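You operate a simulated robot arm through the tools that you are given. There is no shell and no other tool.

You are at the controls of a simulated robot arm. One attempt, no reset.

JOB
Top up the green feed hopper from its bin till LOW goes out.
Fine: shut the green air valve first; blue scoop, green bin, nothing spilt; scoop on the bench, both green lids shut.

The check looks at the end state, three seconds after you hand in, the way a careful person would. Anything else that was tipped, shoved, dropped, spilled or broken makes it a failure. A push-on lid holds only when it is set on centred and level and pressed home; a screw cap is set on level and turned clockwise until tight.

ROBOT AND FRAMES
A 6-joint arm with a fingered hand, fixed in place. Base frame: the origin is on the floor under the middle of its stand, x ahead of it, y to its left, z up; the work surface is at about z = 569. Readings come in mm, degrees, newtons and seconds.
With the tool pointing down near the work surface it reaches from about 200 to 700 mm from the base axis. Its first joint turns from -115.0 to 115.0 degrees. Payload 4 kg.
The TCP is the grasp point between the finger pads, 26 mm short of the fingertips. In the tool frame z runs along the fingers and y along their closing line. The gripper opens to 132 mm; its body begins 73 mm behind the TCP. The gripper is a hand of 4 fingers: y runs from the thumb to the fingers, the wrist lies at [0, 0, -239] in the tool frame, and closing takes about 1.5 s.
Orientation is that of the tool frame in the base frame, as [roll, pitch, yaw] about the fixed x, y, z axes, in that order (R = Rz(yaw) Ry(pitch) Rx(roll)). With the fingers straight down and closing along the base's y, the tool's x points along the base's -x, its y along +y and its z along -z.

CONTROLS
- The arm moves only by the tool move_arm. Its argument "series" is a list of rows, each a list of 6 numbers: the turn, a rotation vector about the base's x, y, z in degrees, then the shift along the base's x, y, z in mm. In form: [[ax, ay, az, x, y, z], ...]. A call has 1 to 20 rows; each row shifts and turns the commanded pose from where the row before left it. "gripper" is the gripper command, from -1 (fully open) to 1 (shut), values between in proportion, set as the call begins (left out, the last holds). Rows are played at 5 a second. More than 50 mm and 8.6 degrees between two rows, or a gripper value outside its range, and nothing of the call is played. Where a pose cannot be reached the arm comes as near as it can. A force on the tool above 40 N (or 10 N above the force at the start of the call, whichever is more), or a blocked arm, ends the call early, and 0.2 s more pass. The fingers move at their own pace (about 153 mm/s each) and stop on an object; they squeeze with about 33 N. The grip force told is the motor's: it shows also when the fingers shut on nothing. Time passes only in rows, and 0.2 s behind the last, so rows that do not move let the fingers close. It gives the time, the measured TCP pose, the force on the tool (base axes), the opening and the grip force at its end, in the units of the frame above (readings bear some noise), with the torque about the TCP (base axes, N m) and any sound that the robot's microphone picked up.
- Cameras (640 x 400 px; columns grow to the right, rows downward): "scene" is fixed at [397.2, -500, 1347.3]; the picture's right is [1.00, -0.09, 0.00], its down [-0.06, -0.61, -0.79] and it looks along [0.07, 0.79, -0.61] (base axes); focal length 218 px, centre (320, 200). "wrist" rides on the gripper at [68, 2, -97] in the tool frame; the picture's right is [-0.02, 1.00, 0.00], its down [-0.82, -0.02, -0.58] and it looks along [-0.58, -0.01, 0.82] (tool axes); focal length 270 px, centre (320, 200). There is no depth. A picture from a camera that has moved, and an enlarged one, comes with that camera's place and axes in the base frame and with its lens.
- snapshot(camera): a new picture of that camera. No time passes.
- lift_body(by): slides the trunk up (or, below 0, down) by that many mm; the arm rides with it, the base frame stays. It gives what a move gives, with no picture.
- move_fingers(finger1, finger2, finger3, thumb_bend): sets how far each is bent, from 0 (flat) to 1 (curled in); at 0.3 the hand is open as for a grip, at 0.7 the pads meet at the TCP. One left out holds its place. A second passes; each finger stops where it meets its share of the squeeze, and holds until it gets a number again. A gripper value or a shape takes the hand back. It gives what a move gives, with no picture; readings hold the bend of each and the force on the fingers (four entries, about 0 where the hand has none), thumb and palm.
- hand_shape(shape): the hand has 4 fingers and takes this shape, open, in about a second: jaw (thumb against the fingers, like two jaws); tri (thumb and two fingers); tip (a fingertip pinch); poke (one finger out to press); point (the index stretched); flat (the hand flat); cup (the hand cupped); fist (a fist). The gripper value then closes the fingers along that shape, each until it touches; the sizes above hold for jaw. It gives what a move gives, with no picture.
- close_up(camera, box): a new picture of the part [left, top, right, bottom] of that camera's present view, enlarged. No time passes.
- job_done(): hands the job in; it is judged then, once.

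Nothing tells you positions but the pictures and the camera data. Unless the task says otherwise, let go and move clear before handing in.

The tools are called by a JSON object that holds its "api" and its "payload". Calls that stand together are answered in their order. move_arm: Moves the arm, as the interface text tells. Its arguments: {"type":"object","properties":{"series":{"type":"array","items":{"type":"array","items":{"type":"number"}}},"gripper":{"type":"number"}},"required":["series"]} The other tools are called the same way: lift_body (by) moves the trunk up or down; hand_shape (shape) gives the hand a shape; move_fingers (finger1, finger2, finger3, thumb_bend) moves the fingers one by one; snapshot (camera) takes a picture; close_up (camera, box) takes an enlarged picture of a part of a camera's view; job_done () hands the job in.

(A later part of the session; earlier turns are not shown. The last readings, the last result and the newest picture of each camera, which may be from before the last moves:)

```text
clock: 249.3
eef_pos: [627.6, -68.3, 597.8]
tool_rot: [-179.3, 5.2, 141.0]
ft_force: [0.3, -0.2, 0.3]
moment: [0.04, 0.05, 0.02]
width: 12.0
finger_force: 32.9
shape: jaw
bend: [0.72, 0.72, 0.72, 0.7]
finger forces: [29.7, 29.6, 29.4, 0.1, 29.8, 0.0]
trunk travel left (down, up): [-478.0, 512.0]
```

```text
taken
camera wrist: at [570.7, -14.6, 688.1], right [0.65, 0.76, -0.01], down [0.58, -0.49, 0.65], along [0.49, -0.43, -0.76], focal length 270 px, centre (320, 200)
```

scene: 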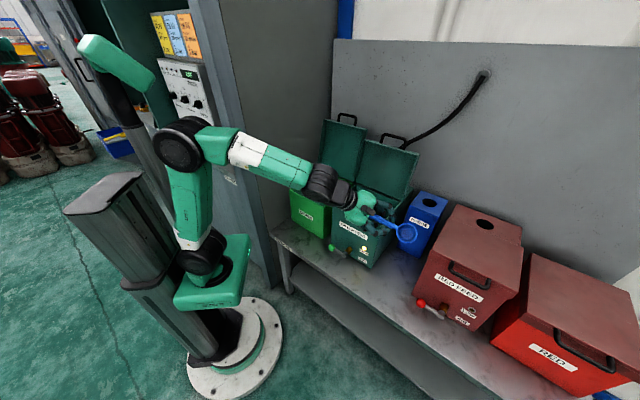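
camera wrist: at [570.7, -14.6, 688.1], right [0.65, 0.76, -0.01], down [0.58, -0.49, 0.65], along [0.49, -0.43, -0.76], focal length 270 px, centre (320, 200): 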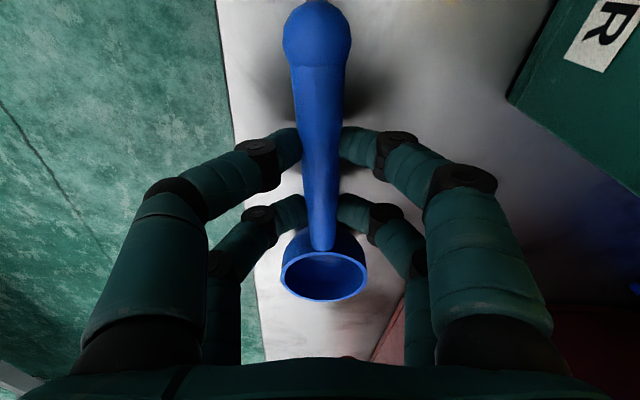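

Even forces at 29.6 N. If the reading tracks how square the contact is (31 N seemed the maximum), I'm still ~4 mm deep; I'll try 3 mm higher.

{"api": "move_arm", "payload": {"series": [[0, 0, 0, 0, 0, 0], [0, 0, 0, 0, 0, 0], [0, 0, 0, 0, 0, 0], [0, 0, 0, 0, 0, 3], [0, 0, 0, 0, 0, 0]], "gripper": 0.242}}

{"api": "move_arm", "payload": {"series": [[0, 0, 0, 0, 0, 0], [0, 0, 0, 0, 0, 0], [0, 0, 0, 0, 0, 0], [0, 0, 0, 0, 0, 0], [0, 0, 0, 0, 0, 0], [0, 0, 0, 0, 0, 0], [0, 0, 0, 0, 0, 0], [0, 0, 0, 0, 0, 0]], "gripper": 1}}

{"api": "snapshot", "payload": {"camera": "wrist"}}

```text
clock: 250.5
eef_pos: [628.8, -66.1, 600.8]
tool_rot: [-179.4, 5.1, 141.1]
ft_force: [1.3, -0.8, -0.5]
moment: [-0.03, 0.01, -0.02]
width: 49.6
finger_force: 0.0
shape: jaw
bend: [0.74, 0.74, 0.74, 0.7]
finger forces: [0.0, 0.0, 0.1, 0.1, 0.0, 0.1]
trunk travel left (down, up): [-478.0, 512.0]
```

```text
clock: 252.3
eef_pos: [627.9, -66.7, 601.9]
tool_rot: [-179.4, 5.2, 141.0]
ft_force: [0.3, -0.3, 1.4]
moment: [0.05, 0.04, 0.0]
width: 10.6
finger_force: 32.9
shape: jaw
bend: [0.72, 0.72, 0.72, 0.7]
finger forces: [28.7, 28.3, 27.9, 0.0, 29.6, 0.1]
trunk travel left (down, up): [-478.0, 512.0]
```

```text
taken
camera wrist: at [571.1, -14.8, 691.2], right [0.65, 0.76, -0.01], down [0.58, -0.49, 0.65], along [0.49, -0.43, -0.76], focal length 270 px, centre (320, 200)
```

wrist: 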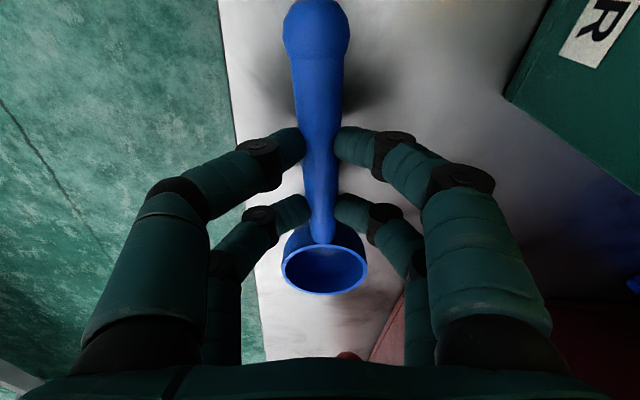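

That is slightly too high (forces dropped again), so the best is in between. I'll go 2 mm lower.

{"api": "move_arm", "payload": {"series": [[0, 0, 0, 0, 0, 0], [0, 0, 0, 0, 0, 0], [0, 0, 0, 0, 0, 0], [0, 0, 0, 0, 0, -1.9], [0, 0, 0, 0, 0, 0]], "gripper": 0.242}}

{"api": "move_arm", "payload": {"series": [[0, 0, 0, 0, 0, 0], [0, 0, 0, 0, 0, 0], [0, 0, 0, 0, 0, 0], [0, 0, 0, 0, 0, 0], [0, 0, 0, 0, 0, 0], [0, 0, 0, 0, 0, 0], [0, 0, 0, 0, 0, 0], [0, 0, 0, 0, 0, 0]], "gripper": 1}}

{"api": "snapshot", "payload": {"camera": "wrist"}}

```text
clock: 253.5
eef_pos: [628.6, -67.3, 598.7]
tool_rot: [-179.3, 5.2, 141.0]
ft_force: [0.0, 0.5, -0.9]
moment: [-0.01, 0.0, -0.01]
width: 49.4
finger_force: 0.1
shape: jaw
bend: [0.74, 0.74, 0.74, 0.7]
finger forces: [0.1, 0.1, 0.0, 0.1, 0.1, 0.1]
trunk travel left (down, up): [-478.0, 512.0]
```

```text
clock: 255.3
eef_pos: [629.0, -67.5, 600.0]
tool_rot: [-179.2, 5.1, 141.0]
ft_force: [-0.7, 0.4, -0.1]
moment: [0.0, 0.04, 0.02]
width: 11.9
finger_force: 33.1
shape: jaw
bend: [0.72, 0.72, 0.72, 0.7]
finger forces: [29.6, 29.4, 29.3, 0.1, 29.7, 0.0]
trunk travel left (down, up): [-478.0, 512.0]
```

```text
taken
camera wrist: at [571.4, -15.2, 689.4], right [0.65, 0.76, -0.01], down [0.58, -0.49, 0.65], along [0.49, -0.43, -0.76], focal length 270 px, centre (320, 200)
```

wrist: 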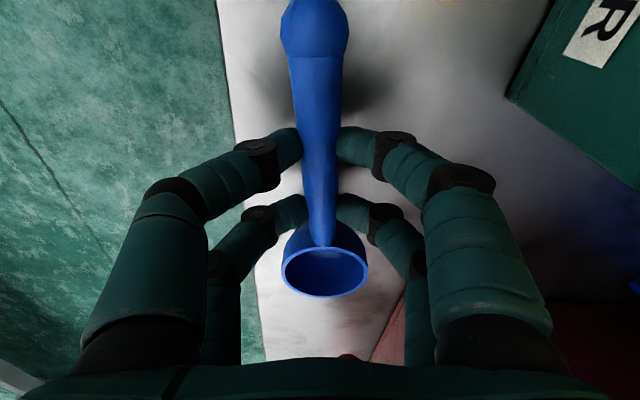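

Even ~29.5 N near the best point. I'll take the scoop to the bin again, this time with the hand further right so the knob stays inside the bin.

{"api": "move_arm", "payload": {"series": [[0, 0, 0, 0, 0, 8], [0, 0, 0, 0, 0, 20], [0, 0, 0, 0, 0, 35], [0, 0, 0, 0, 0, 40], [0, 0, 0, 0, 0, 40], [0, 0, 0, 0, 0, 40], [0, 0, 0, 0, 0, 40], [0, 0, 0, 0, 0, 40], [0, 0, 0, 0, 0, 30], [0, 0, 0, 0, 0, 10], [0, 0, 0, 0, 0, 0]]}}

{"api": "move_arm", "payload": {"series": [[0, 0, 0, -3, 10, 0], [0, 0, -0.5, -8, 22, 0], [0, 0, -0.5, -11, 30, 0], [0, 0, -0.5, -12, 32, 0], [0, 0, -0.5, -12, 33, 0], [0, 0, -0.5, -12, 33, 0], [0, 0, -0.5, -12, 33, 0], [0, 0, -0.5, -12, 33, 0], [0, 0, -0.5, -12, 33, 0], [0, 0, -0.5, -12, 33, 0], [0, 0, -0.5, -12, 33, 0], [0, 0, -0.5, -12, 33, 0], [0, 0, -0.5, -12, 30, 0], [0, 0, 0, -10, 24, 0], [0, 0, 0, -8, 14, 0], [0, 0, 0, -4, 5, 0], [0, 0, 0, 0, 0, 0]]}}

{"api": "snapshot", "payload": {"camera": "wrist"}}

{"api": "close_up", "payload": {"camera": "scene", "box": [270, 100, 410, 220]}}

```text
clock: 257.7
eef_pos: [629.6, -67.5, 903.0]
tool_rot: [-179.2, 5.2, 141.0]
ft_force: [0.3, 0.2, -0.7]
moment: [0.02, 0.02, 0.01]
width: 11.5
finger_force: 32.7
shape: jaw
bend: [0.72, 0.72, 0.72, 0.7]
finger forces: [29.5, 29.4, 29.4, 0.0, 29.6, 0.0]
trunk travel left (down, up): [-478.0, 512.0]
```

```text
clock: 261.3
eef_pos: [463.7, 365.3, 900.6]
tool_rot: [-179.3, 5.2, 135.0]
ft_force: [0.1, 0.1, 0.1]
moment: [0.01, -0.01, 0.0]
width: 11.7
finger_force: 32.6
shape: jaw
bend: [0.72, 0.72, 0.72, 0.7]
finger forces: [29.5, 29.2, 29.3, 0.0, 29.5, 0.1]
trunk travel left (down, up): [-478.0, 512.0]
```

```text
taken
camera wrist: at [412.2, 422.8, 990.7], right [0.73, 0.69, -0.01], down [0.53, -0.55, 0.65], along [0.44, -0.48, -0.76], focal length 270 px, centre (320, 200)
```

wrist: 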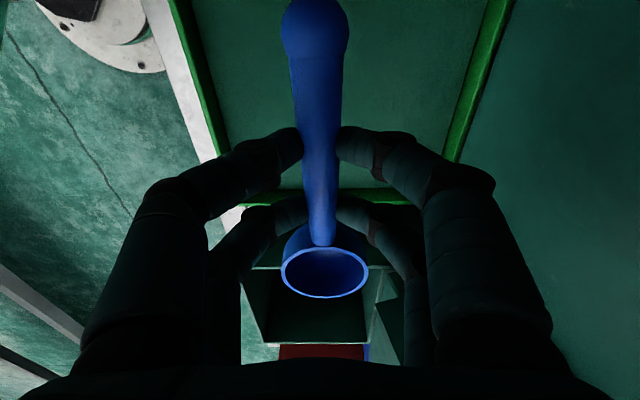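

```text
3.33 times, centred on (340, 160) of scene
camera zoom: at [397.2, -500.0, 1347.3], right [1.0, -0.09, 0.0], down [-0.06, -0.61, -0.79], along [0.07, 0.79, -0.61], focal length 728 px, centre (253, 333)
```

zoom: 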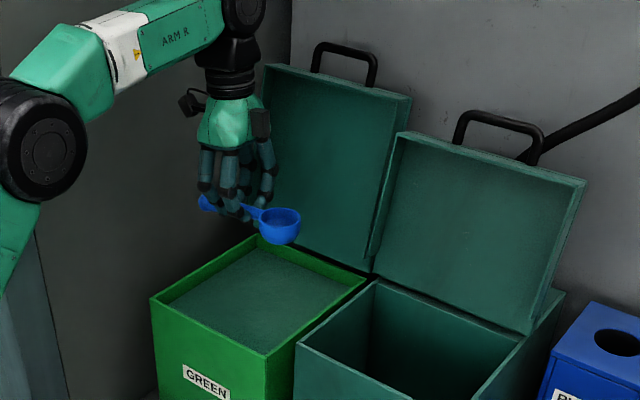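

Positioned with the knob inside the bin. Tilting the bowl down and dipping.

{"api": "move_arm", "payload": {"series": [[3.54, 3.54, 0, 2, -2, -12], [3.54, 3.54, 0, 2, -2, -12], [3.54, 3.54, 0, 0, 0, -12], [3.54, 3.54, 0, 0, 0, -12], [3.54, 3.54, 0, 0, 0, -12], [0, 0, 0, 0, 0, -15], [0, 0, 0, 0, 0, -15], [0, 0, 0, 0, 0, 0]]}}

{"api": "snapshot", "payload": {"camera": "wrist"}}

{"api": "close_up", "payload": {"camera": "scene", "box": [280, 120, 370, 210]}}

```text
clock: 263.1
eef_pos: [468.6, 361.4, 812.6]
tool_rot: [-179.2, -19.8, 135.1]
ft_force: [-0.2, 0.0, -0.5]
moment: [0.03, 0.02, 0.01]
width: 11.7
finger_force: 33.7
shape: jaw
bend: [0.72, 0.72, 0.72, 0.7]
finger forces: [29.4, 29.3, 29.4, 0.0, 29.4, 0.0]
trunk travel left (down, up): [-478.0, 512.0]
```

```text
taken
camera wrist: at [448.9, 386.8, 927.0], right [0.72, 0.69, -0.02], down [0.67, -0.69, 0.27], along [0.17, -0.21, -0.96], focal length 270 px, centre (320, 200)
```

wrist: 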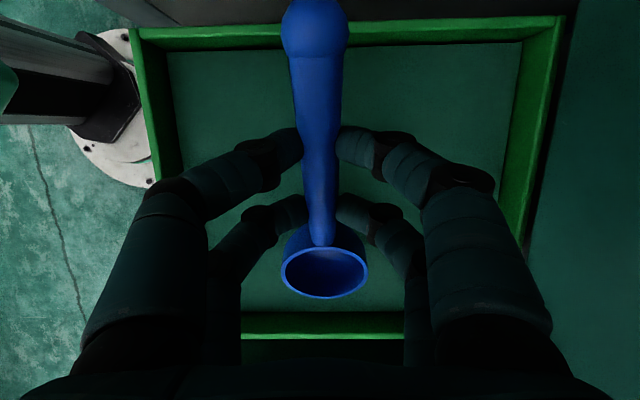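

```text
4.44 times, centred on (325, 165) of scene
camera zoom: at [397.2, -500.0, 1347.3], right [1.0, -0.09, 0.0], down [-0.06, -0.61, -0.79], along [0.07, 0.79, -0.61], focal length 971 px, centre (298, 356)
```

zoom: 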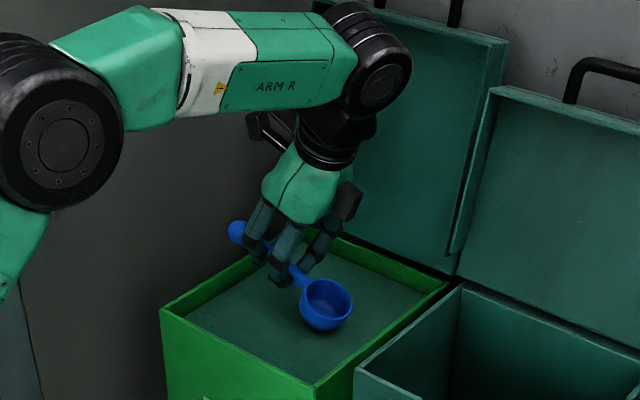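

{"api": "move_arm", "payload": {"series": [[0, 0, 0, 5.5, -5.5, 0], [0, 0, 0, 0, 0, -12], [0, 0, 0, 0, 0, -12], [0, 0, 0, 0, 0, -12], [0, 0, 0, 0, 0, -12], [0, 0, 0, 0, 0, -10], [0, 0, 0, 0, 0, 0]]}}

{"api": "snapshot", "payload": {"camera": "wrist"}}

{"api": "close_up", "payload": {"camera": "scene", "box": [280, 120, 370, 210]}}

```text
clock: 264.7
eef_pos: [473.9, 354.3, 753.9]
tool_rot: [-179.2, -19.8, 134.9]
ft_force: [-0.8, 0.6, -1.9]
moment: [-0.01, 0.01, 0.0]
width: 11.4
finger_force: 32.8
shape: jaw
bend: [0.72, 0.72, 0.72, 0.7]
finger forces: [29.5, 29.3, 29.4, 0.0, 29.5, 0.0]
trunk travel left (down, up): [-478.0, 512.0]
```

```text
taken
camera wrist: at [454.4, 380.0, 868.3], right [0.72, 0.69, -0.02], down [0.67, -0.69, 0.27], along [0.17, -0.21, -0.96], focal length 270 px, centre (320, 200)
```

wrist: 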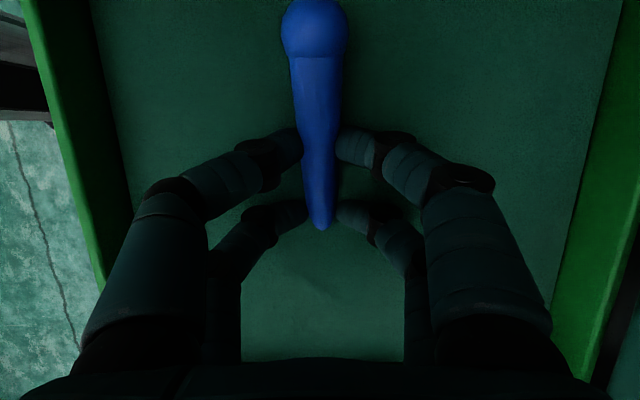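

```text
4.44 times, centred on (325, 165) of scene
camera zoom: at [397.2, -500.0, 1347.3], right [1.0, -0.09, 0.0], down [-0.06, -0.61, -0.79], along [0.07, 0.79, -0.61], focal length 971 px, centre (298, 356)
```

zoom: 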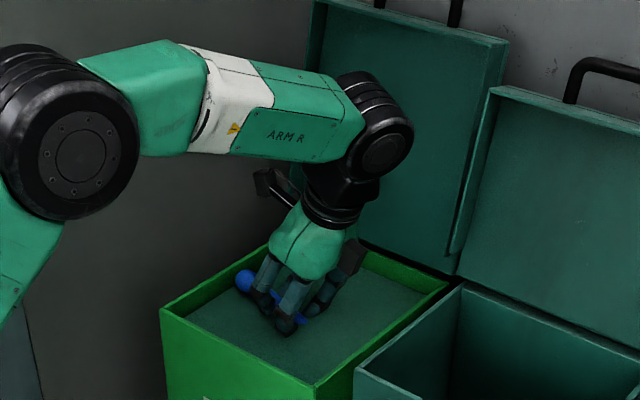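

Dipped with the grip intact. Lifting out and levelling.

{"api": "move_arm", "payload": {"series": [[0, 0, 0, 0, 0, 6], [0, 0, 0, 0, 0, 12], [0, 0, 0, 0, 0, 20], [0, 0, 0, 0, 0, 25], [0, 0, 0, 0, 0, 25], [-3.54, -3.54, 0, 0, 0, 5], [-3.54, -3.54, 0, 0, 0, 5], [-3.54, -3.54, 0, 0, 0, 5], [-3.54, -3.54, 0, 0, 0, 5], [-3.54, -3.54, 0, 0, 0, 3], [0, 0, 0, 0, 0, 0]]}}

{"api": "snapshot", "payload": {"camera": "wrist"}}

{"api": "close_up", "payload": {"camera": "scene", "box": [280, 110, 370, 200]}}

```text
clock: 267.1
eef_pos: [474.4, 355.8, 863.9]
tool_rot: [-179.2, 5.4, 135.0]
ft_force: [0.1, -0.8, -1.2]
moment: [0.03, -0.01, 0.02]
width: 11.4
finger_force: 33.3
shape: jaw
bend: [0.72, 0.72, 0.72, 0.7]
finger forces: [29.4, 29.3, 29.3, 0.0, 29.3, 0.0]
trunk travel left (down, up): [-478.0, 512.0]
```

```text
taken
camera wrist: at [421.9, 412.8, 955.4], right [0.73, 0.69, -0.01], down [0.53, -0.55, 0.65], along [0.44, -0.48, -0.76], focal length 270 px, centre (320, 200)
```

wrist: 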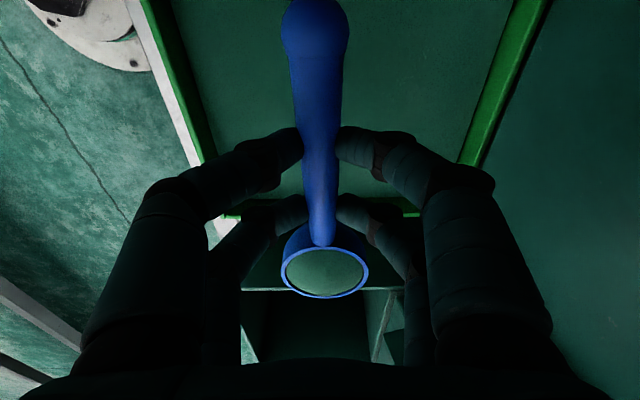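

```text
4.44 times, centred on (325, 155) of scene
camera zoom: at [397.2, -500.0, 1347.3], right [1.0, -0.09, 0.0], down [-0.06, -0.61, -0.79], along [0.07, 0.79, -0.61], focal length 971 px, centre (298, 400)
```

zoom: 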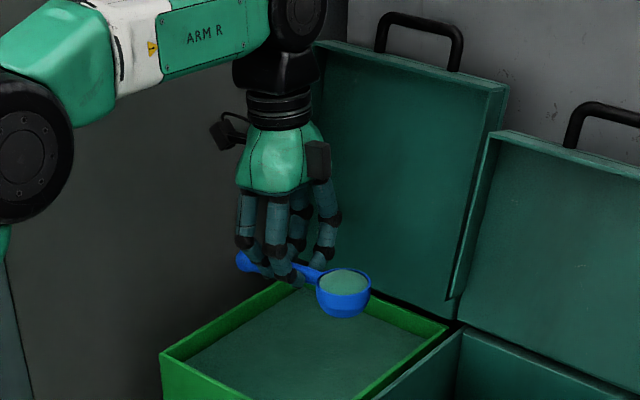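

Full and steady at 29.3 N. Carrying it to the hopper.

{"api": "move_arm", "payload": {"series": [[0, 0, 0, 2, -3, 4], [0, 0, 0, 6, -10, 5], [0, 0, 0, 9, -15, 5], [0, 0, 0, 11, -18, 4], [0, 0, 0, 11, -19, 2], [0, 0, 0, 11, -19, 0], [0, 0, 0, 11, -19, 0], [0, 0, 0, 11, -18, 0], [0, 0, 0, 11, -17, 0], [0, 0, 0, 9, -14, 0], [0, 0, 0, 6, -10, 0], [0, 0, 0, 4, -6, 0], [0, 0, 0, 0, 0, 0]]}}

{"api": "snapshot", "payload": {"camera": "wrist"}}

{"api": "close_up", "payload": {"camera": "scene", "box": [290, 110, 430, 220]}}

```text
clock: 269.9
eef_pos: [576.7, 187.0, 884.8]
tool_rot: [-179.1, 5.3, 135.0]
ft_force: [0.3, 0.4, -0.5]
moment: [0.05, 0.01, 0.01]
width: 11.2
finger_force: 33.1
shape: jaw
bend: [0.72, 0.72, 0.72, 0.7]
finger forces: [29.2, 29.2, 29.4, 0.1, 29.4, 0.0]
trunk travel left (down, up): [-478.0, 512.0]
```

```text
taken
camera wrist: at [524.8, 244.4, 976.0], right [0.73, 0.69, -0.01], down [0.53, -0.55, 0.65], along [0.44, -0.48, -0.76], focal length 270 px, centre (320, 200)
```

wrist: 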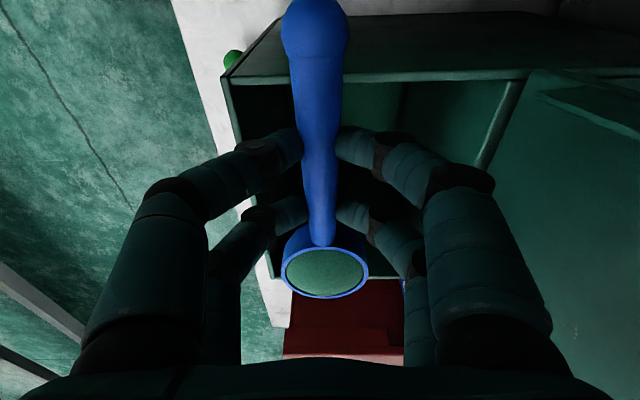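

```text
3.64 times, centred on (360, 165) of scene
camera zoom: at [397.2, -500.0, 1347.3], right [1.0, -0.09, 0.0], down [-0.06, -0.61, -0.79], along [0.07, 0.79, -0.61], focal length 794 px, centre (174, 327)
```

zoom: 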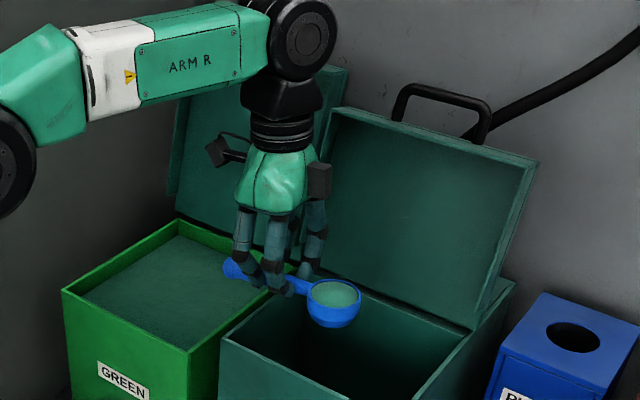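

Over the hopper. Rolling it to pour.

{"api": "move_arm", "payload": {"series": [[2.83, -2.83, 0, 0, 0, 1], [4.24, -4.24, 0, 0, 0, 1], [4.24, -4.24, 0, 0, 0, 1], [4.24, -4.24, 0, 0, 0, 1], [4.24, -4.24, 0, 0, 0, 1], [4.24, -4.24, 0, 0, 0, 1], [4.24, -4.24, 0, 0, 0, 1], [4.24, -4.24, 0, 0, 0, 1], [4.24, -4.24, 0, 0, 0, 1], [4.24, -4.24, 0, 0, 0, 1], [4.24, -4.24, 0, 0, 0, 1], [0, 0, 0, 0, 0, 0]]}}

{"api": "snapshot", "payload": {"camera": "wrist"}}

{"api": "close_up", "payload": {"camera": "scene", "box": [290, 110, 430, 220]}}

```text
clock: 272.5
eef_pos: [577.2, 187.6, 896.3]
tool_rot: [116.7, 2.2, 130.3]
ft_force: [0.3, -0.5, -0.6]
moment: [0.02, 0.01, -0.02]
width: 11.4
finger_force: 33.0
shape: jaw
bend: [0.72, 0.72, 0.72, 0.7]
finger forces: [28.5, 28.9, 30.0, 0.0, 28.2, 0.1]
trunk travel left (down, up): [-478.0, 512.0]
```

```text
taken
camera wrist: at [466.2, 186.6, 939.0], right [0.34, 0.3, 0.89], down [0.12, -0.95, 0.27], along [0.93, 0.02, -0.36], focal length 270 px, centre (320, 200)
```

wrist: 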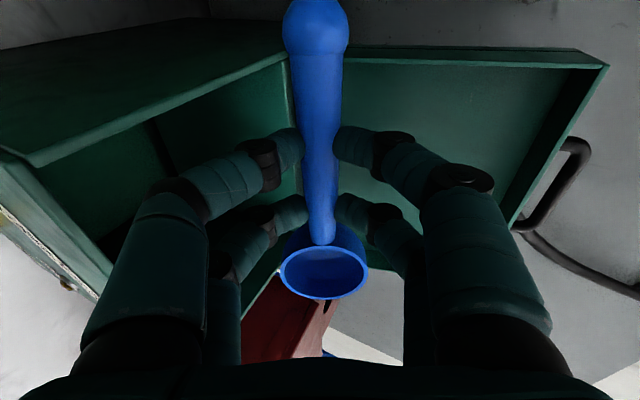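

```text
3.64 times, centred on (360, 165) of scene
camera zoom: at [397.2, -500.0, 1347.3], right [1.0, -0.09, 0.0], down [-0.06, -0.61, -0.79], along [0.07, 0.79, -0.61], focal length 794 px, centre (174, 327)
```

zoom: 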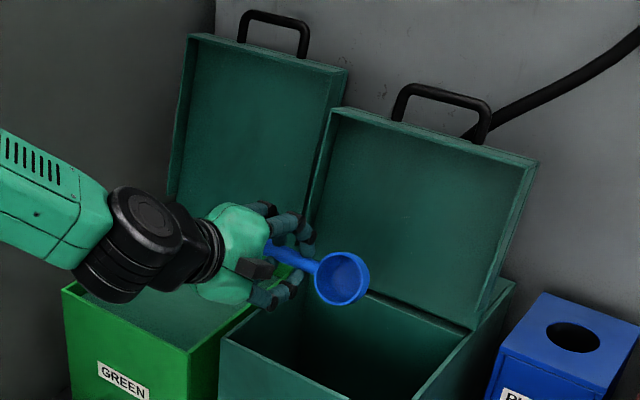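

It emptied by about 63°, so I needn't roll further. I'll roll back and check the lamp.

{"api": "move_arm", "payload": {"series": [[-4.24, 4.24, 0, 0, 0, -1], [-4.24, 4.24, 0, 0, 0, -1], [-4.24, 4.24, 0, 0, 0, -1], [-4.24, 4.24, 0, 0, 0, -1], [-4.24, 4.24, 0, 0, 0, -1], [-4.24, 4.24, 0, 0, 0, -1], [-4.24, 4.24, 0, 0, 0, -1], [-4.24, 4.24, 0, 0, 0, -1], [-4.24, 4.24, 0, 0, 0, -1], [-4.24, 4.24, 0, 0, 0, -1], [-2.83, 2.83, 0, 0, 0, -1], [0, 0, 0, 0, 0, 0]]}}

{"api": "close_up", "payload": {"camera": "scene", "box": [310, 140, 450, 280]}}

{"api": "snapshot", "payload": {"camera": "wrist"}}

```text
clock: 275.1
eef_pos: [575.5, 187.8, 885.8]
tool_rot: [-179.2, 5.2, 135.0]
ft_force: [0.5, -0.3, -0.7]
moment: [0.01, 0.01, 0.0]
width: 11.0
finger_force: 32.7
shape: jaw
bend: [0.72, 0.72, 0.72, 0.7]
finger forces: [26.2, 28.4, 28.6, 0.0, 26.3, 0.1]
trunk travel left (down, up): [-478.0, 512.0]
```

```text
2.86 times, centred on (380, 210) of scene
camera zoom: at [397.2, -500.0, 1347.3], right [1.0, -0.09, 0.0], down [-0.06, -0.61, -0.79], along [0.07, 0.79, -0.61], focal length 624 px, centre (149, 171)
```

zoom: 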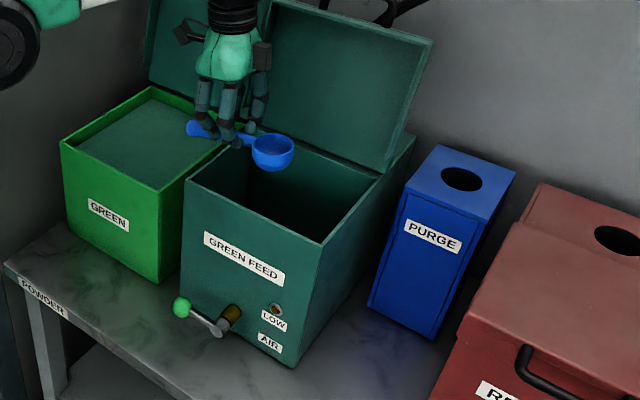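

```text
taken
camera wrist: at [524.9, 245.6, 974.9], right [0.73, 0.69, -0.01], down [0.53, -0.55, 0.65], along [0.44, -0.48, -0.76], focal length 270 px, centre (320, 200)
```

wrist: 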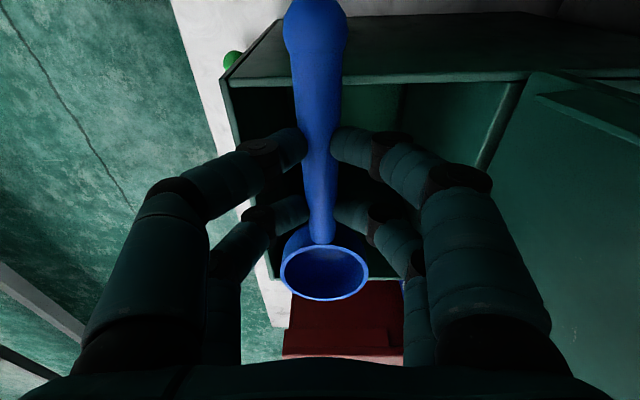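

The LOW lamp looks dark now. I'll zoom in to be sure.

{"api": "close_up", "payload": {"camera": "scene", "box": [350, 230, 390, 265]}}

{"api": "close_up", "payload": {"camera": "scene", "box": [280, 150, 380, 250]}}

```text
11.43 times, centred on (370, 248) of scene
camera zoom: at [397.2, -500.0, 1347.3], right [1.0, -0.09, 0.0], down [-0.06, -0.61, -0.79], along [0.07, 0.79, -0.61], focal length 2497 px, centre (-251, -343)
```

zoom: 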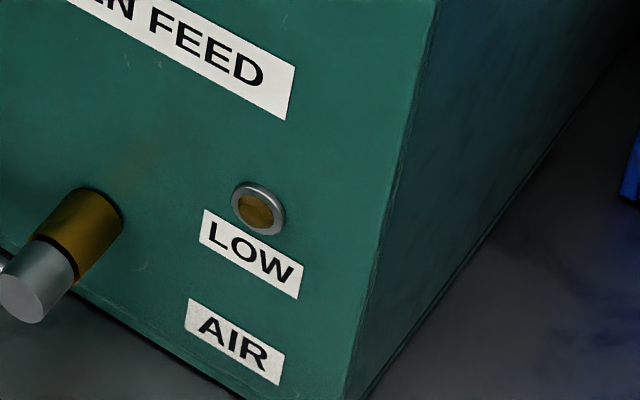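

```text
4.00 times, centred on (330, 200) of scene
camera zoom: at [397.2, -500.0, 1347.3], right [1.0, -0.09, 0.0], down [-0.06, -0.61, -0.79], along [0.07, 0.79, -0.61], focal length 874 px, centre (280, 200)
```

zoom: 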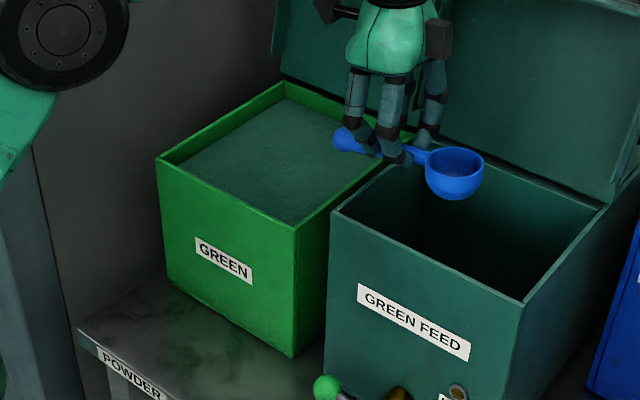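

LOW is out. Now the scoop goes back to the bench; carrying it there smoothly.

{"api": "move_arm", "payload": {"series": [[0, 0, 0, 1, -4, 2], [0, 0, 0, 3, -11, 2], [0, 0, 0, 4, -17, 1], [0, 0, 0, 5, -21, 0], [0, 0, 0, 5, -23, 0], [0, 0, 0, 5, -23, 0], [0, 0, 0, 5, -23, 0], [0, 0, 0, 5, -23, 0], [0, 0, 0, 5, -23, 0], [0, 0, 0, 5, -23, 0], [0, 0, 0, 5, -22, 0], [0, 0, 0, 5, -20, 0], [0, 0, 0, 4, -15, 0], [0, 0, 0, 2, -8, 0], [0, 0, 0, 1, -3, 0], [0, 0, 0, 0, 0, 0]]}}

{"api": "snapshot", "payload": {"camera": "wrist"}}

{"api": "snapshot", "payload": {"camera": "scene"}}

```text
clock: 278.5
eef_pos: [633.8, -70.2, 889.5]
tool_rot: [-179.3, 5.2, 135.0]
ft_force: [0.2, 0.1, -0.6]
moment: [0.0, 0.02, 0.0]
width: 10.5
finger_force: 33.1
shape: jaw
bend: [0.72, 0.72, 0.72, 0.7]
finger forces: [25.9, 28.3, 28.7, 0.1, 25.9, 0.0]
trunk travel left (down, up): [-478.0, 512.0]
```

```text
taken
camera wrist: at [583.1, -12.9, 979.2], right [0.73, 0.69, -0.01], down [0.53, -0.55, 0.65], along [0.44, -0.48, -0.76], focal length 270 px, centre (320, 200)
```

wrist: 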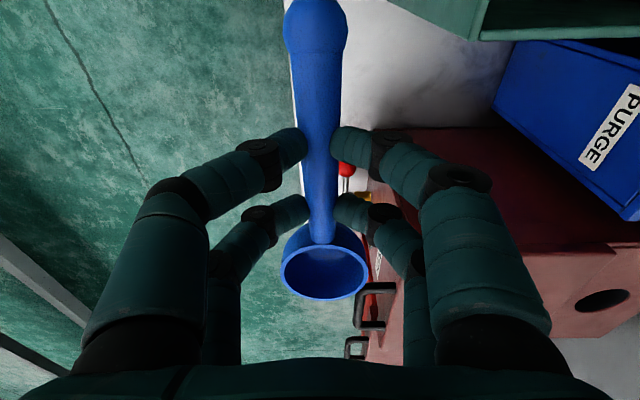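

```text
taken
```

scene: 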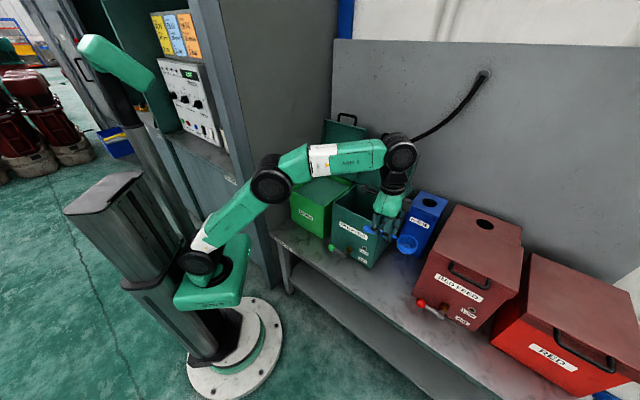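

Over free bench. Lowering it.

{"api": "move_arm", "payload": {"series": [[0, 0, 0, 0, 0, -15], [0, 0, 0, 0, 0, -30], [0, 0, 0, 0, 0, -38], [0, 0, 0, 0, 0, -40], [0, 0, 0, 0, 0, -40], [0, 0, 0, 0, 0, -40], [0, 0, 0, 0, 0, -32], [0, 0, 0, 0, 0, -22], [0, 0, 0, 0, 0, -12], [0, 0, 0, 0, 0, -6], [0, 0, 0, 0, 0, 0]]}}

{"api": "close_up", "payload": {"camera": "scene", "box": [340, 220, 450, 310]}}

```text
clock: 280.9
eef_pos: [636.1, -71.5, 614.8]
tool_rot: [-179.3, 5.3, 135.0]
ft_force: [0.5, -0.2, -1.1]
moment: [0.05, 0.04, -0.03]
width: 10.6
finger_force: 32.7
shape: jaw
bend: [0.72, 0.72, 0.72, 0.7]
finger forces: [24.7, 28.2, 28.4, 0.0, 25.4, 0.0]
trunk travel left (down, up): [-478.0, 512.0]
```

```text
4.44 times, centred on (395, 265) of scene
camera zoom: at [397.2, -500.0, 1347.3], right [1.0, -0.09, 0.0], down [-0.06, -0.61, -0.79], along [0.07, 0.79, -0.61], focal length 971 px, centre (-13, -89)
```

zoom: 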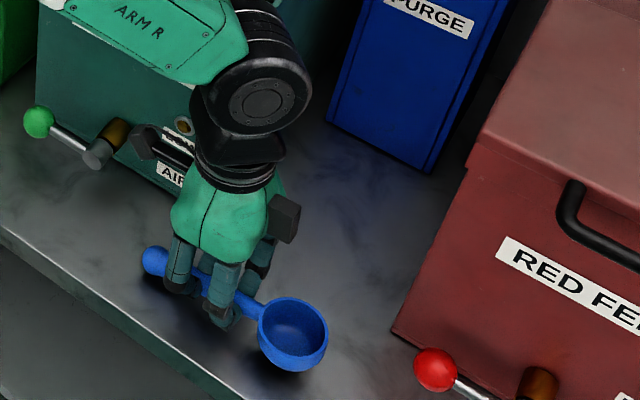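

{"api": "move_arm", "payload": {"series": [[0, 0, 0, 0, 0, -4], [0, 0, 0, 0, 0, -4], [0, 0, 0, 0, 0, -3], [0, 0, 0, 0, 0, -2], [0, 0, 0, 0, 0, -1.5], [0, 0, 0, 0, 0, 0]]}}

```text
clock: 282.3
eef_pos: [636.3, -71.2, 602.4]
tool_rot: [-179.3, 5.2, 134.9]
ft_force: [2.0, -0.4, 13.7]
moment: [0.59, 0.54, -0.01]
width: 11.3
finger_force: 32.7
shape: jaw
bend: [0.72, 0.72, 0.72, 0.71]
finger forces: [39.0, 24.4, 24.3, 0.1, 40.1, 0.1]
trunk travel left (down, up): [-478.0, 512.0]
```

It is on the bench. I'll ease off a touch, open, and lift away.

{"api": "move_arm", "payload": {"series": [[0, 0, 0, 0, 0, 1.5], [0, 0, 0, 0, 0, 0]]}}

{"api": "move_arm", "payload": {"series": [[0, 0, 0, 0, 0, 0], [0, 0, 0, 0, 0, 0], [0, 0, 0, 0, 0, 0], [0, 0, 0, 0, 0, 0]], "gripper": 0.1}}

{"api": "move_arm", "payload": {"series": [[0, 0, 0, 0, 0, 8], [0, 0, 0, 0, 0, 20], [0, 0, 0, 0, 0, 35], [0, 0, 0, 0, 0, 40], [0, 0, 0, 0, 0, 40], [0, 0, 0, 0, 0, 0]]}}

{"api": "snapshot", "payload": {"camera": "wrist"}}

{"api": "close_up", "payload": {"camera": "scene", "box": [340, 220, 450, 310]}}

```text
clock: 282.9
eef_pos: [636.7, -71.5, 602.3]
tool_rot: [-179.3, 5.2, 135.0]
ft_force: [-0.4, 2.6, 11.0]
moment: [0.57, 0.58, -0.02]
width: 11.1
finger_force: 32.9
shape: jaw
bend: [0.72, 0.72, 0.72, 0.71]
finger forces: [38.5, 24.6, 24.7, 0.0, 38.4, 0.1]
trunk travel left (down, up): [-478.0, 512.0]
```

```text
clock: 283.9
eef_pos: [636.4, -72.7, 600.8]
tool_rot: [-179.2, 5.2, 135.0]
ft_force: [-0.2, -0.4, -0.1]
moment: [0.02, 0.03, 0.03]
width: 59.0
finger_force: 0.1
shape: jaw
bend: [0.73, 0.73, 0.73, 0.7]
finger forces: [0.0, 0.0, 0.1, 0.1, 0.0, 0.0]
trunk travel left (down, up): [-478.0, 512.0]
```

```text
clock: 285.3
eef_pos: [637.7, -72.1, 746.9]
tool_rot: [-179.4, 5.1, 135.0]
ft_force: [-0.9, -0.2, 0.3]
moment: [0.0, 0.0, -0.01]
width: 59.2
finger_force: 0.1
shape: jaw
bend: [0.73, 0.73, 0.73, 0.7]
finger forces: [0.0, 0.0, 0.0, 0.0, 0.1, 0.0]
trunk travel left (down, up): [-478.0, 512.0]
```

```text
taken
camera wrist: at [585.2, -14.9, 836.2], right [0.73, 0.69, -0.01], down [0.53, -0.55, 0.65], along [0.44, -0.48, -0.76], focal length 270 px, centre (320, 200)
```

wrist: 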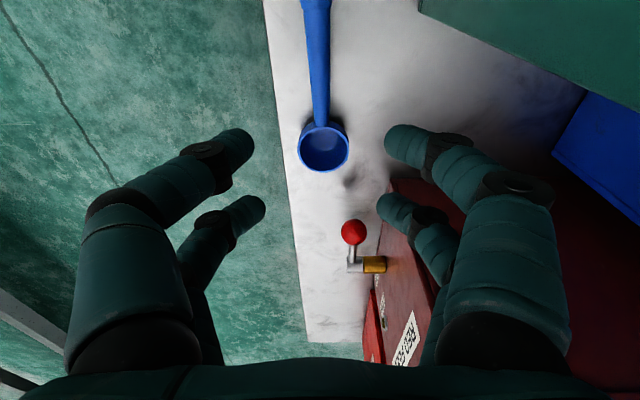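

```text
4.44 times, centred on (395, 265) of scene
camera zoom: at [397.2, -500.0, 1347.3], right [1.0, -0.09, 0.0], down [-0.06, -0.61, -0.79], along [0.07, 0.79, -0.61], focal length 971 px, centre (-13, -89)
```

zoom: 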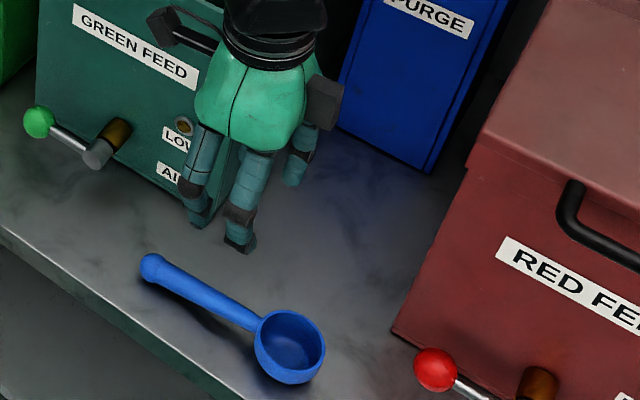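

The scoop is safely on the bench. Next the lids: first the hopper lid. I'll go up in front of it with the hand turned forward to take its handle.

{"api": "move_arm", "payload": {"series": [[1.8, 1.8, 0, 0, 0, 35], [1.8, 1.8, 0, -10, 10, 40], [0, 0, 0, -25, 25, 30], [0, 0, 0, -27, 27, 25], [0, 0, 0, -27, 27, 20], [0, 0, 0, -23, 23, 20], [5.3, -5.3, 0, 0, 0, 20], [5.3, -5.3, 0, 0, 0, 20], [5.3, -5.3, 0, 0, 0, 20], [5.3, -5.3, 0, 0, 0, 20], [5.3, -5.3, 0, 0, 0, 20], [5.3, -5.3, 0, 0, 0, 20], [5.3, -5.3, 0, 0, 0, 15], [5.3, -5.3, 0, 0, 0, 0], [5.3, -5.3, 0, 0, 0, 0], [5.3, -5.3, 0, 0, 0, 0], [0, 0, 0, 0, 0, 0]], "gripper": 0.333}}

{"api": "snapshot", "payload": {"camera": "wrist"}}

{"api": "snapshot", "payload": {"camera": "scene"}}

```text
clock: 288.9
eef_pos: [524.0, 40.2, 1050.2]
tool_rot: [105.7, 0.0, 134.8]
ft_force: [-0.3, -0.6, 0.2]
moment: [-0.01, -0.01, 0.0]
width: 44.5
finger_force: 0.1
shape: jaw
bend: [0.73, 0.73, 0.73, 0.7]
finger forces: [0.1, 0.1, 0.0, 0.0, 0.0, 0.0]
trunk travel left (down, up): [-478.0, 512.0]
```

```text
taken
camera wrist: at [411.0, 24.1, 1078.1], right [0.21, 0.17, 0.96], down [0.18, -0.97, 0.14], along [0.96, 0.14, -0.24], focal length 270 px, centre (320, 200)
```

wrist: 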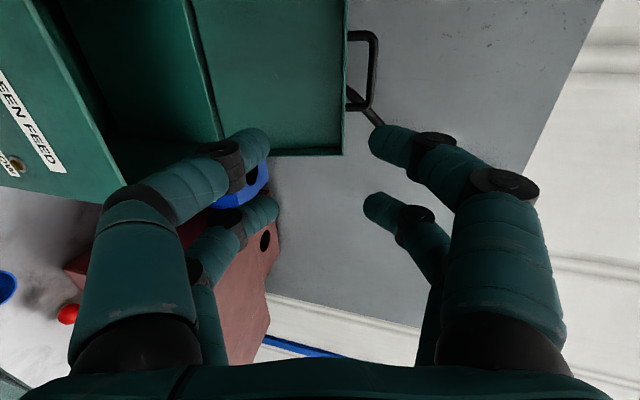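

```text
taken
```

scene: 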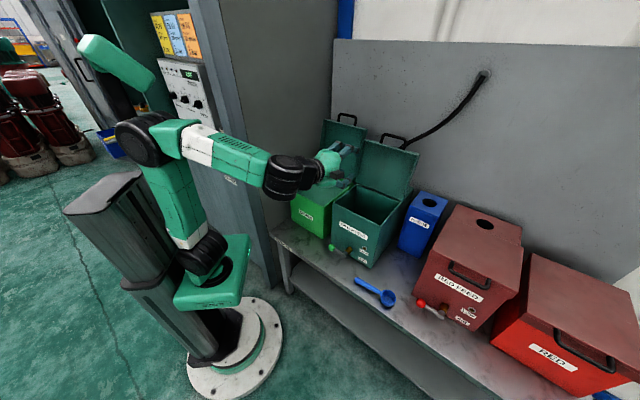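

I see the hopper lid's handle at the top of the upright lid (about d=677, z=1037). I'll close in with the jaws opened to ~28 mm so that they will straddle the bar.

{"api": "move_arm", "payload": {"series": [[0, 0, 0, 25, 24, 2], [0, 0, 0, 30, 29, 2], [0, 0, 0, 30, 29, 2], [0, 0, 0, 30, 29, 1], [0, 0, 0, 20, 19, 1], [0, 0, 0, 12, 11, 0], [0, 0, 0, 0, 0, 0]], "gripper": 0.576}}

{"api": "snapshot", "payload": {"camera": "wrist"}}

{"api": "close_up", "payload": {"camera": "scene", "box": [310, 90, 430, 190]}}

```text
clock: 290.5
eef_pos: [668.9, 183.9, 1058.1]
tool_rot: [105.8, 0.0, 134.9]
ft_force: [-0.3, -0.2, -0.3]
moment: [0.03, 0.0, 0.03]
width: 28.2
finger_force: 0.1
shape: jaw
bend: [0.73, 0.73, 0.73, 0.7]
finger forces: [0.0, 0.1, 0.0, 0.1, 0.0, 0.1]
trunk travel left (down, up): [-478.0, 512.0]
```

```text
taken
camera wrist: at [555.1, 168.4, 1086.6], right [0.21, 0.17, 0.96], down [0.18, -0.97, 0.14], along [0.96, 0.14, -0.24], focal length 270 px, centre (320, 200)
```

wrist: 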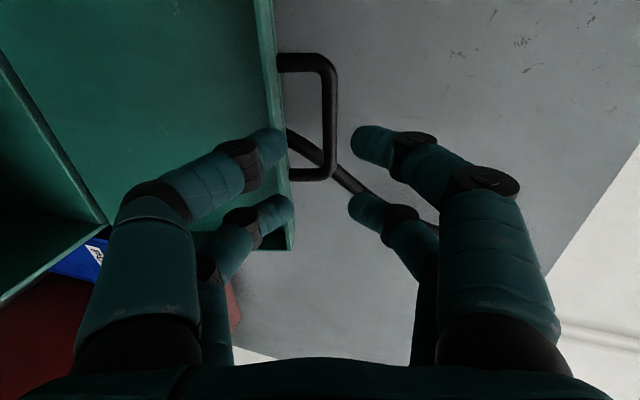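

```text
4.00 times, centred on (370, 140) of scene
camera zoom: at [397.2, -500.0, 1347.3], right [1.0, -0.09, 0.0], down [-0.06, -0.61, -0.79], along [0.07, 0.79, -0.61], focal length 874 px, centre (120, 440)
```

zoom: 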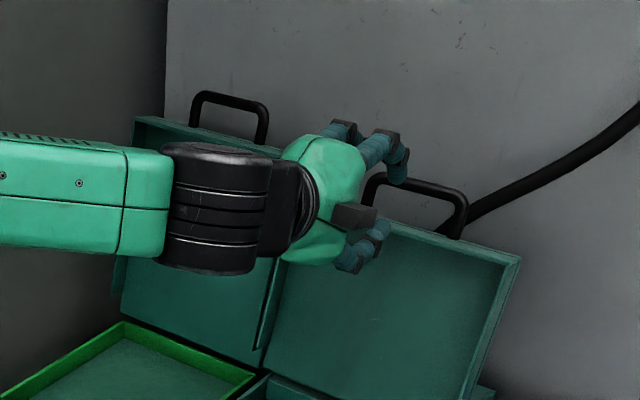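

From this view the bar is at about d=690, z=1045 (lid open to ~101°). A 56° hand tilt gives the lower fingers more room above the lid edge, so I'll re-tilt and approach from slightly higher.

{"api": "move_arm", "payload": {"series": [[-4.31, 4.31, 0, 2, 2, 12], [-4.31, 4.31, 0, 6, 6, 10], [-4.31, 4.31, 0, 8, 8, 9.5], [0, 0, 0, 0, 0, 0]]}}

{"api": "snapshot", "payload": {"camera": "wrist"}}

{"api": "close_up", "payload": {"camera": "wrist", "box": [220, 40, 420, 240]}}

```text
clock: 291.5
eef_pos: [686.7, 197.1, 1089.7]
tool_rot: [124.2, 0.0, 134.9]
ft_force: [0.5, -0.3, 0.2]
moment: [-0.01, 0.04, 0.01]
width: 28.6
finger_force: 0.1
shape: jaw
bend: [0.73, 0.73, 0.73, 0.7]
finger forces: [0.0, 0.0, 0.0, 0.0, 0.0, 0.1]
trunk travel left (down, up): [-478.0, 512.0]
```

```text
taken
camera wrist: at [582.6, 190.6, 1143.9], right [0.42, 0.38, 0.83], down [0.23, -0.92, 0.31], along [0.88, 0.06, -0.47], focal length 270 px, centre (320, 200)
```

wrist: 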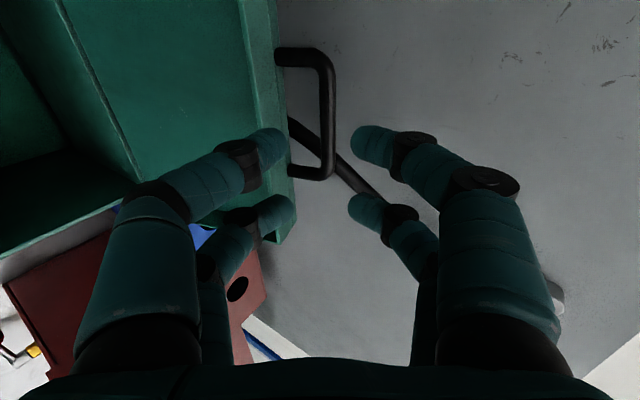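

```text
2.00 times, centred on (320, 140) of wrist
camera zoom: at [582.6, 190.6, 1143.9], right [0.42, 0.38, 0.83], down [0.23, -0.92, 0.31], along [0.88, 0.06, -0.47], focal length 541 px, centre (320, 320)
```

zoom: 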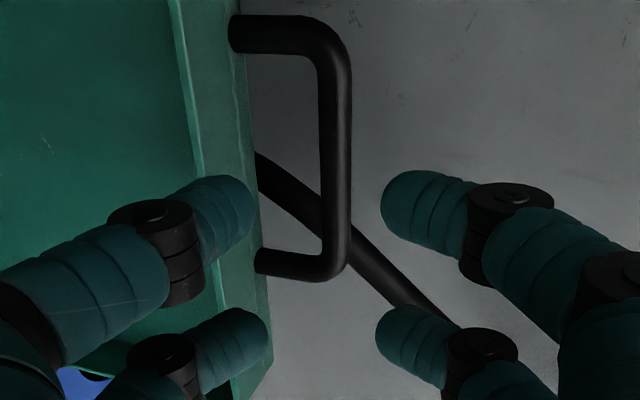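

{"api": "move_arm", "payload": {"series": [[0, 0, 0, 0, 4.2, 4.5], [0, 0, 0, 9.2, 9.2, -8.8], [0, 0, 0, 9.2, 9.2, -8.8], [0, 0, 0, 0, 0, 0]]}}

{"api": "snapshot", "payload": {"camera": "wrist"}}

{"api": "close_up", "payload": {"camera": "scene", "box": [330, 90, 430, 170]}}

```text
clock: 292.5
eef_pos: [704.2, 220.4, 1075.5]
tool_rot: [124.1, -0.1, 134.9]
ft_force: [-0.6, 0.5, -0.7]
moment: [0.01, 0.02, -0.05]
width: 28.3
finger_force: 0.0
shape: jaw
bend: [0.73, 0.73, 0.73, 0.7]
finger forces: [0.0, 0.1, 0.0, 0.0, 0.0, 0.0]
trunk travel left (down, up): [-478.0, 512.0]
```

```text
taken
camera wrist: at [600.8, 213.6, 1131.7], right [0.41, 0.38, 0.83], down [0.23, -0.92, 0.31], along [0.88, 0.06, -0.47], focal length 270 px, centre (320, 200)
```

wrist: 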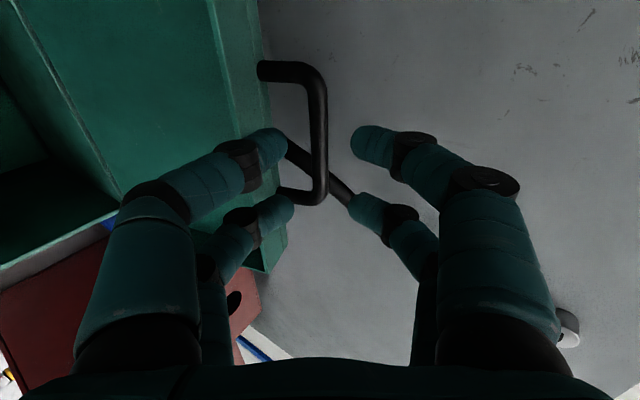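

```text
5.00 times, centred on (380, 130) of scene
camera zoom: at [397.2, -500.0, 1347.3], right [1.0, -0.09, 0.0], down [-0.06, -0.61, -0.79], along [0.07, 0.79, -0.61], focal length 1092 px, centre (20, 550)
```

zoom: 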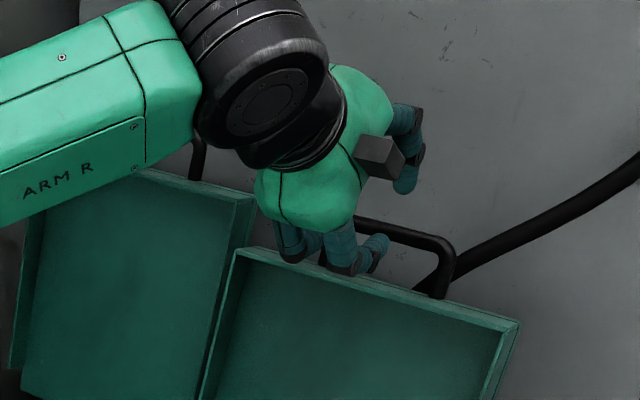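

The bar is between the finger pairs; I'll lift 5 mm for clearance over the lid edge and slide in.

{"api": "move_arm", "payload": {"series": [[0, 0, 0, 2.2, 2.2, 4.6], [0, 0, 0, 6.1, 6.1, -5.8], [0, 0, 0, 6.1, 6.1, -5.8], [0, 0, 0, 6.1, 6.1, -5.8], [0, 0, 0, 0, 0, 0]]}}

{"api": "close_up", "payload": {"camera": "wrist", "box": [200, 40, 440, 260]}}

{"api": "close_up", "payload": {"camera": "scene", "box": [330, 90, 430, 170]}}

```text
clock: 293.7
eef_pos: [726.4, 239.2, 1063.6]
tool_rot: [124.1, 0.0, 134.9]
ft_force: [-0.4, 0.0, -0.1]
moment: [0.01, 0.02, 0.0]
width: 28.2
finger_force: 0.2
shape: jaw
bend: [0.73, 0.73, 0.73, 0.7]
finger forces: [0.0, 0.0, 0.1, 0.2, 0.1, 0.0]
trunk travel left (down, up): [-478.0, 512.0]
```

```text
1.82 times, centred on (320, 150) of wrist
camera zoom: at [621.9, 233.5, 1118.5], right [0.41, 0.38, 0.83], down [0.23, -0.92, 0.31], along [0.88, 0.06, -0.47], focal length 491 px, centre (320, 291)
```

zoom: 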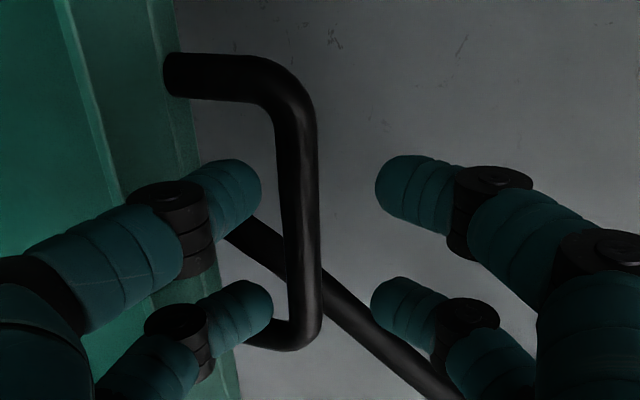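

```text
5.00 times, centred on (380, 130) of scene
camera zoom: at [397.2, -500.0, 1347.3], right [1.0, -0.09, 0.0], down [-0.06, -0.61, -0.79], along [0.07, 0.79, -0.61], focal length 1092 px, centre (20, 550)
```

zoom: 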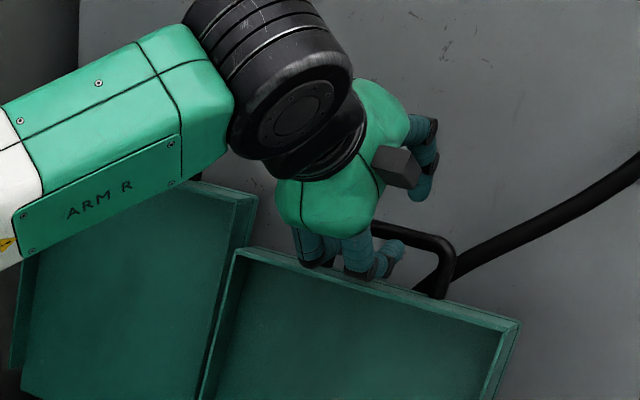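

{"api": "move_arm", "payload": {"series": [[0, 0, 0, 5, 5, -3], [0, 0, 0, 0, 0, 0]]}}

{"api": "move_arm", "payload": {"series": [[0, 0, 0, 0, 0, 0], [0, 0, 0, 0, 0, 0], [0, 0, 0, 0, 0, 0], [0, 0, 0, 0, 0, 0], [0, 0, 0, 0, 0, 0]], "gripper": 1}}

{"api": "close_up", "payload": {"camera": "wrist", "box": [200, 40, 440, 260]}}

{"api": "close_up", "payload": {"camera": "scene", "box": [330, 90, 430, 170]}}

```text
clock: 294.3
eef_pos: [730.3, 244.0, 1058.1]
tool_rot: [124.0, 0.0, 134.8]
ft_force: [0.2, -0.6, -1.1]
moment: [-0.01, 0.02, 0.01]
width: 28.4
finger_force: 0.1
shape: jaw
bend: [0.73, 0.73, 0.73, 0.7]
finger forces: [0.0, 0.1, 0.0, 0.0, 0.1, 0.1]
trunk travel left (down, up): [-478.0, 512.0]
```

```text
clock: 295.5
eef_pos: [730.8, 244.2, 1060.2]
tool_rot: [124.2, 0.1, 134.9]
ft_force: [-0.3, -1.4, 0.0]
moment: [-0.02, 0.03, 0.0]
width: 0.0
finger_force: 32.7
shape: jaw
bend: [0.64, 0.65, 0.71, 0.7]
finger forces: [0.0, 0.0, 0.0, 0.0, 0.0, 0.1]
trunk travel left (down, up): [-478.0, 512.0]
```

```text
1.82 times, centred on (320, 150) of wrist
camera zoom: at [626.5, 237.8, 1115.3], right [0.41, 0.38, 0.83], down [0.23, -0.92, 0.31], along [0.88, 0.06, -0.47], focal length 491 px, centre (320, 291)
```

zoom: 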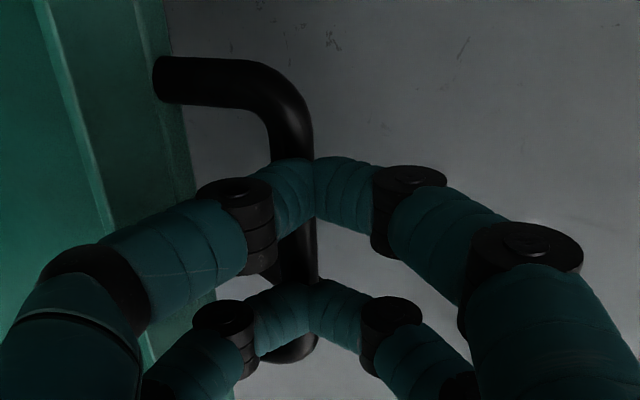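

```text
5.00 times, centred on (380, 130) of scene
camera zoom: at [397.2, -500.0, 1347.3], right [1.0, -0.09, 0.0], down [-0.06, -0.61, -0.79], along [0.07, 0.79, -0.61], focal length 1092 px, centre (20, 550)
```

zoom: 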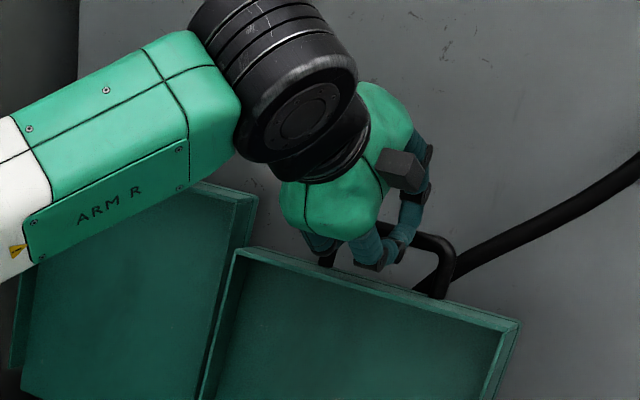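

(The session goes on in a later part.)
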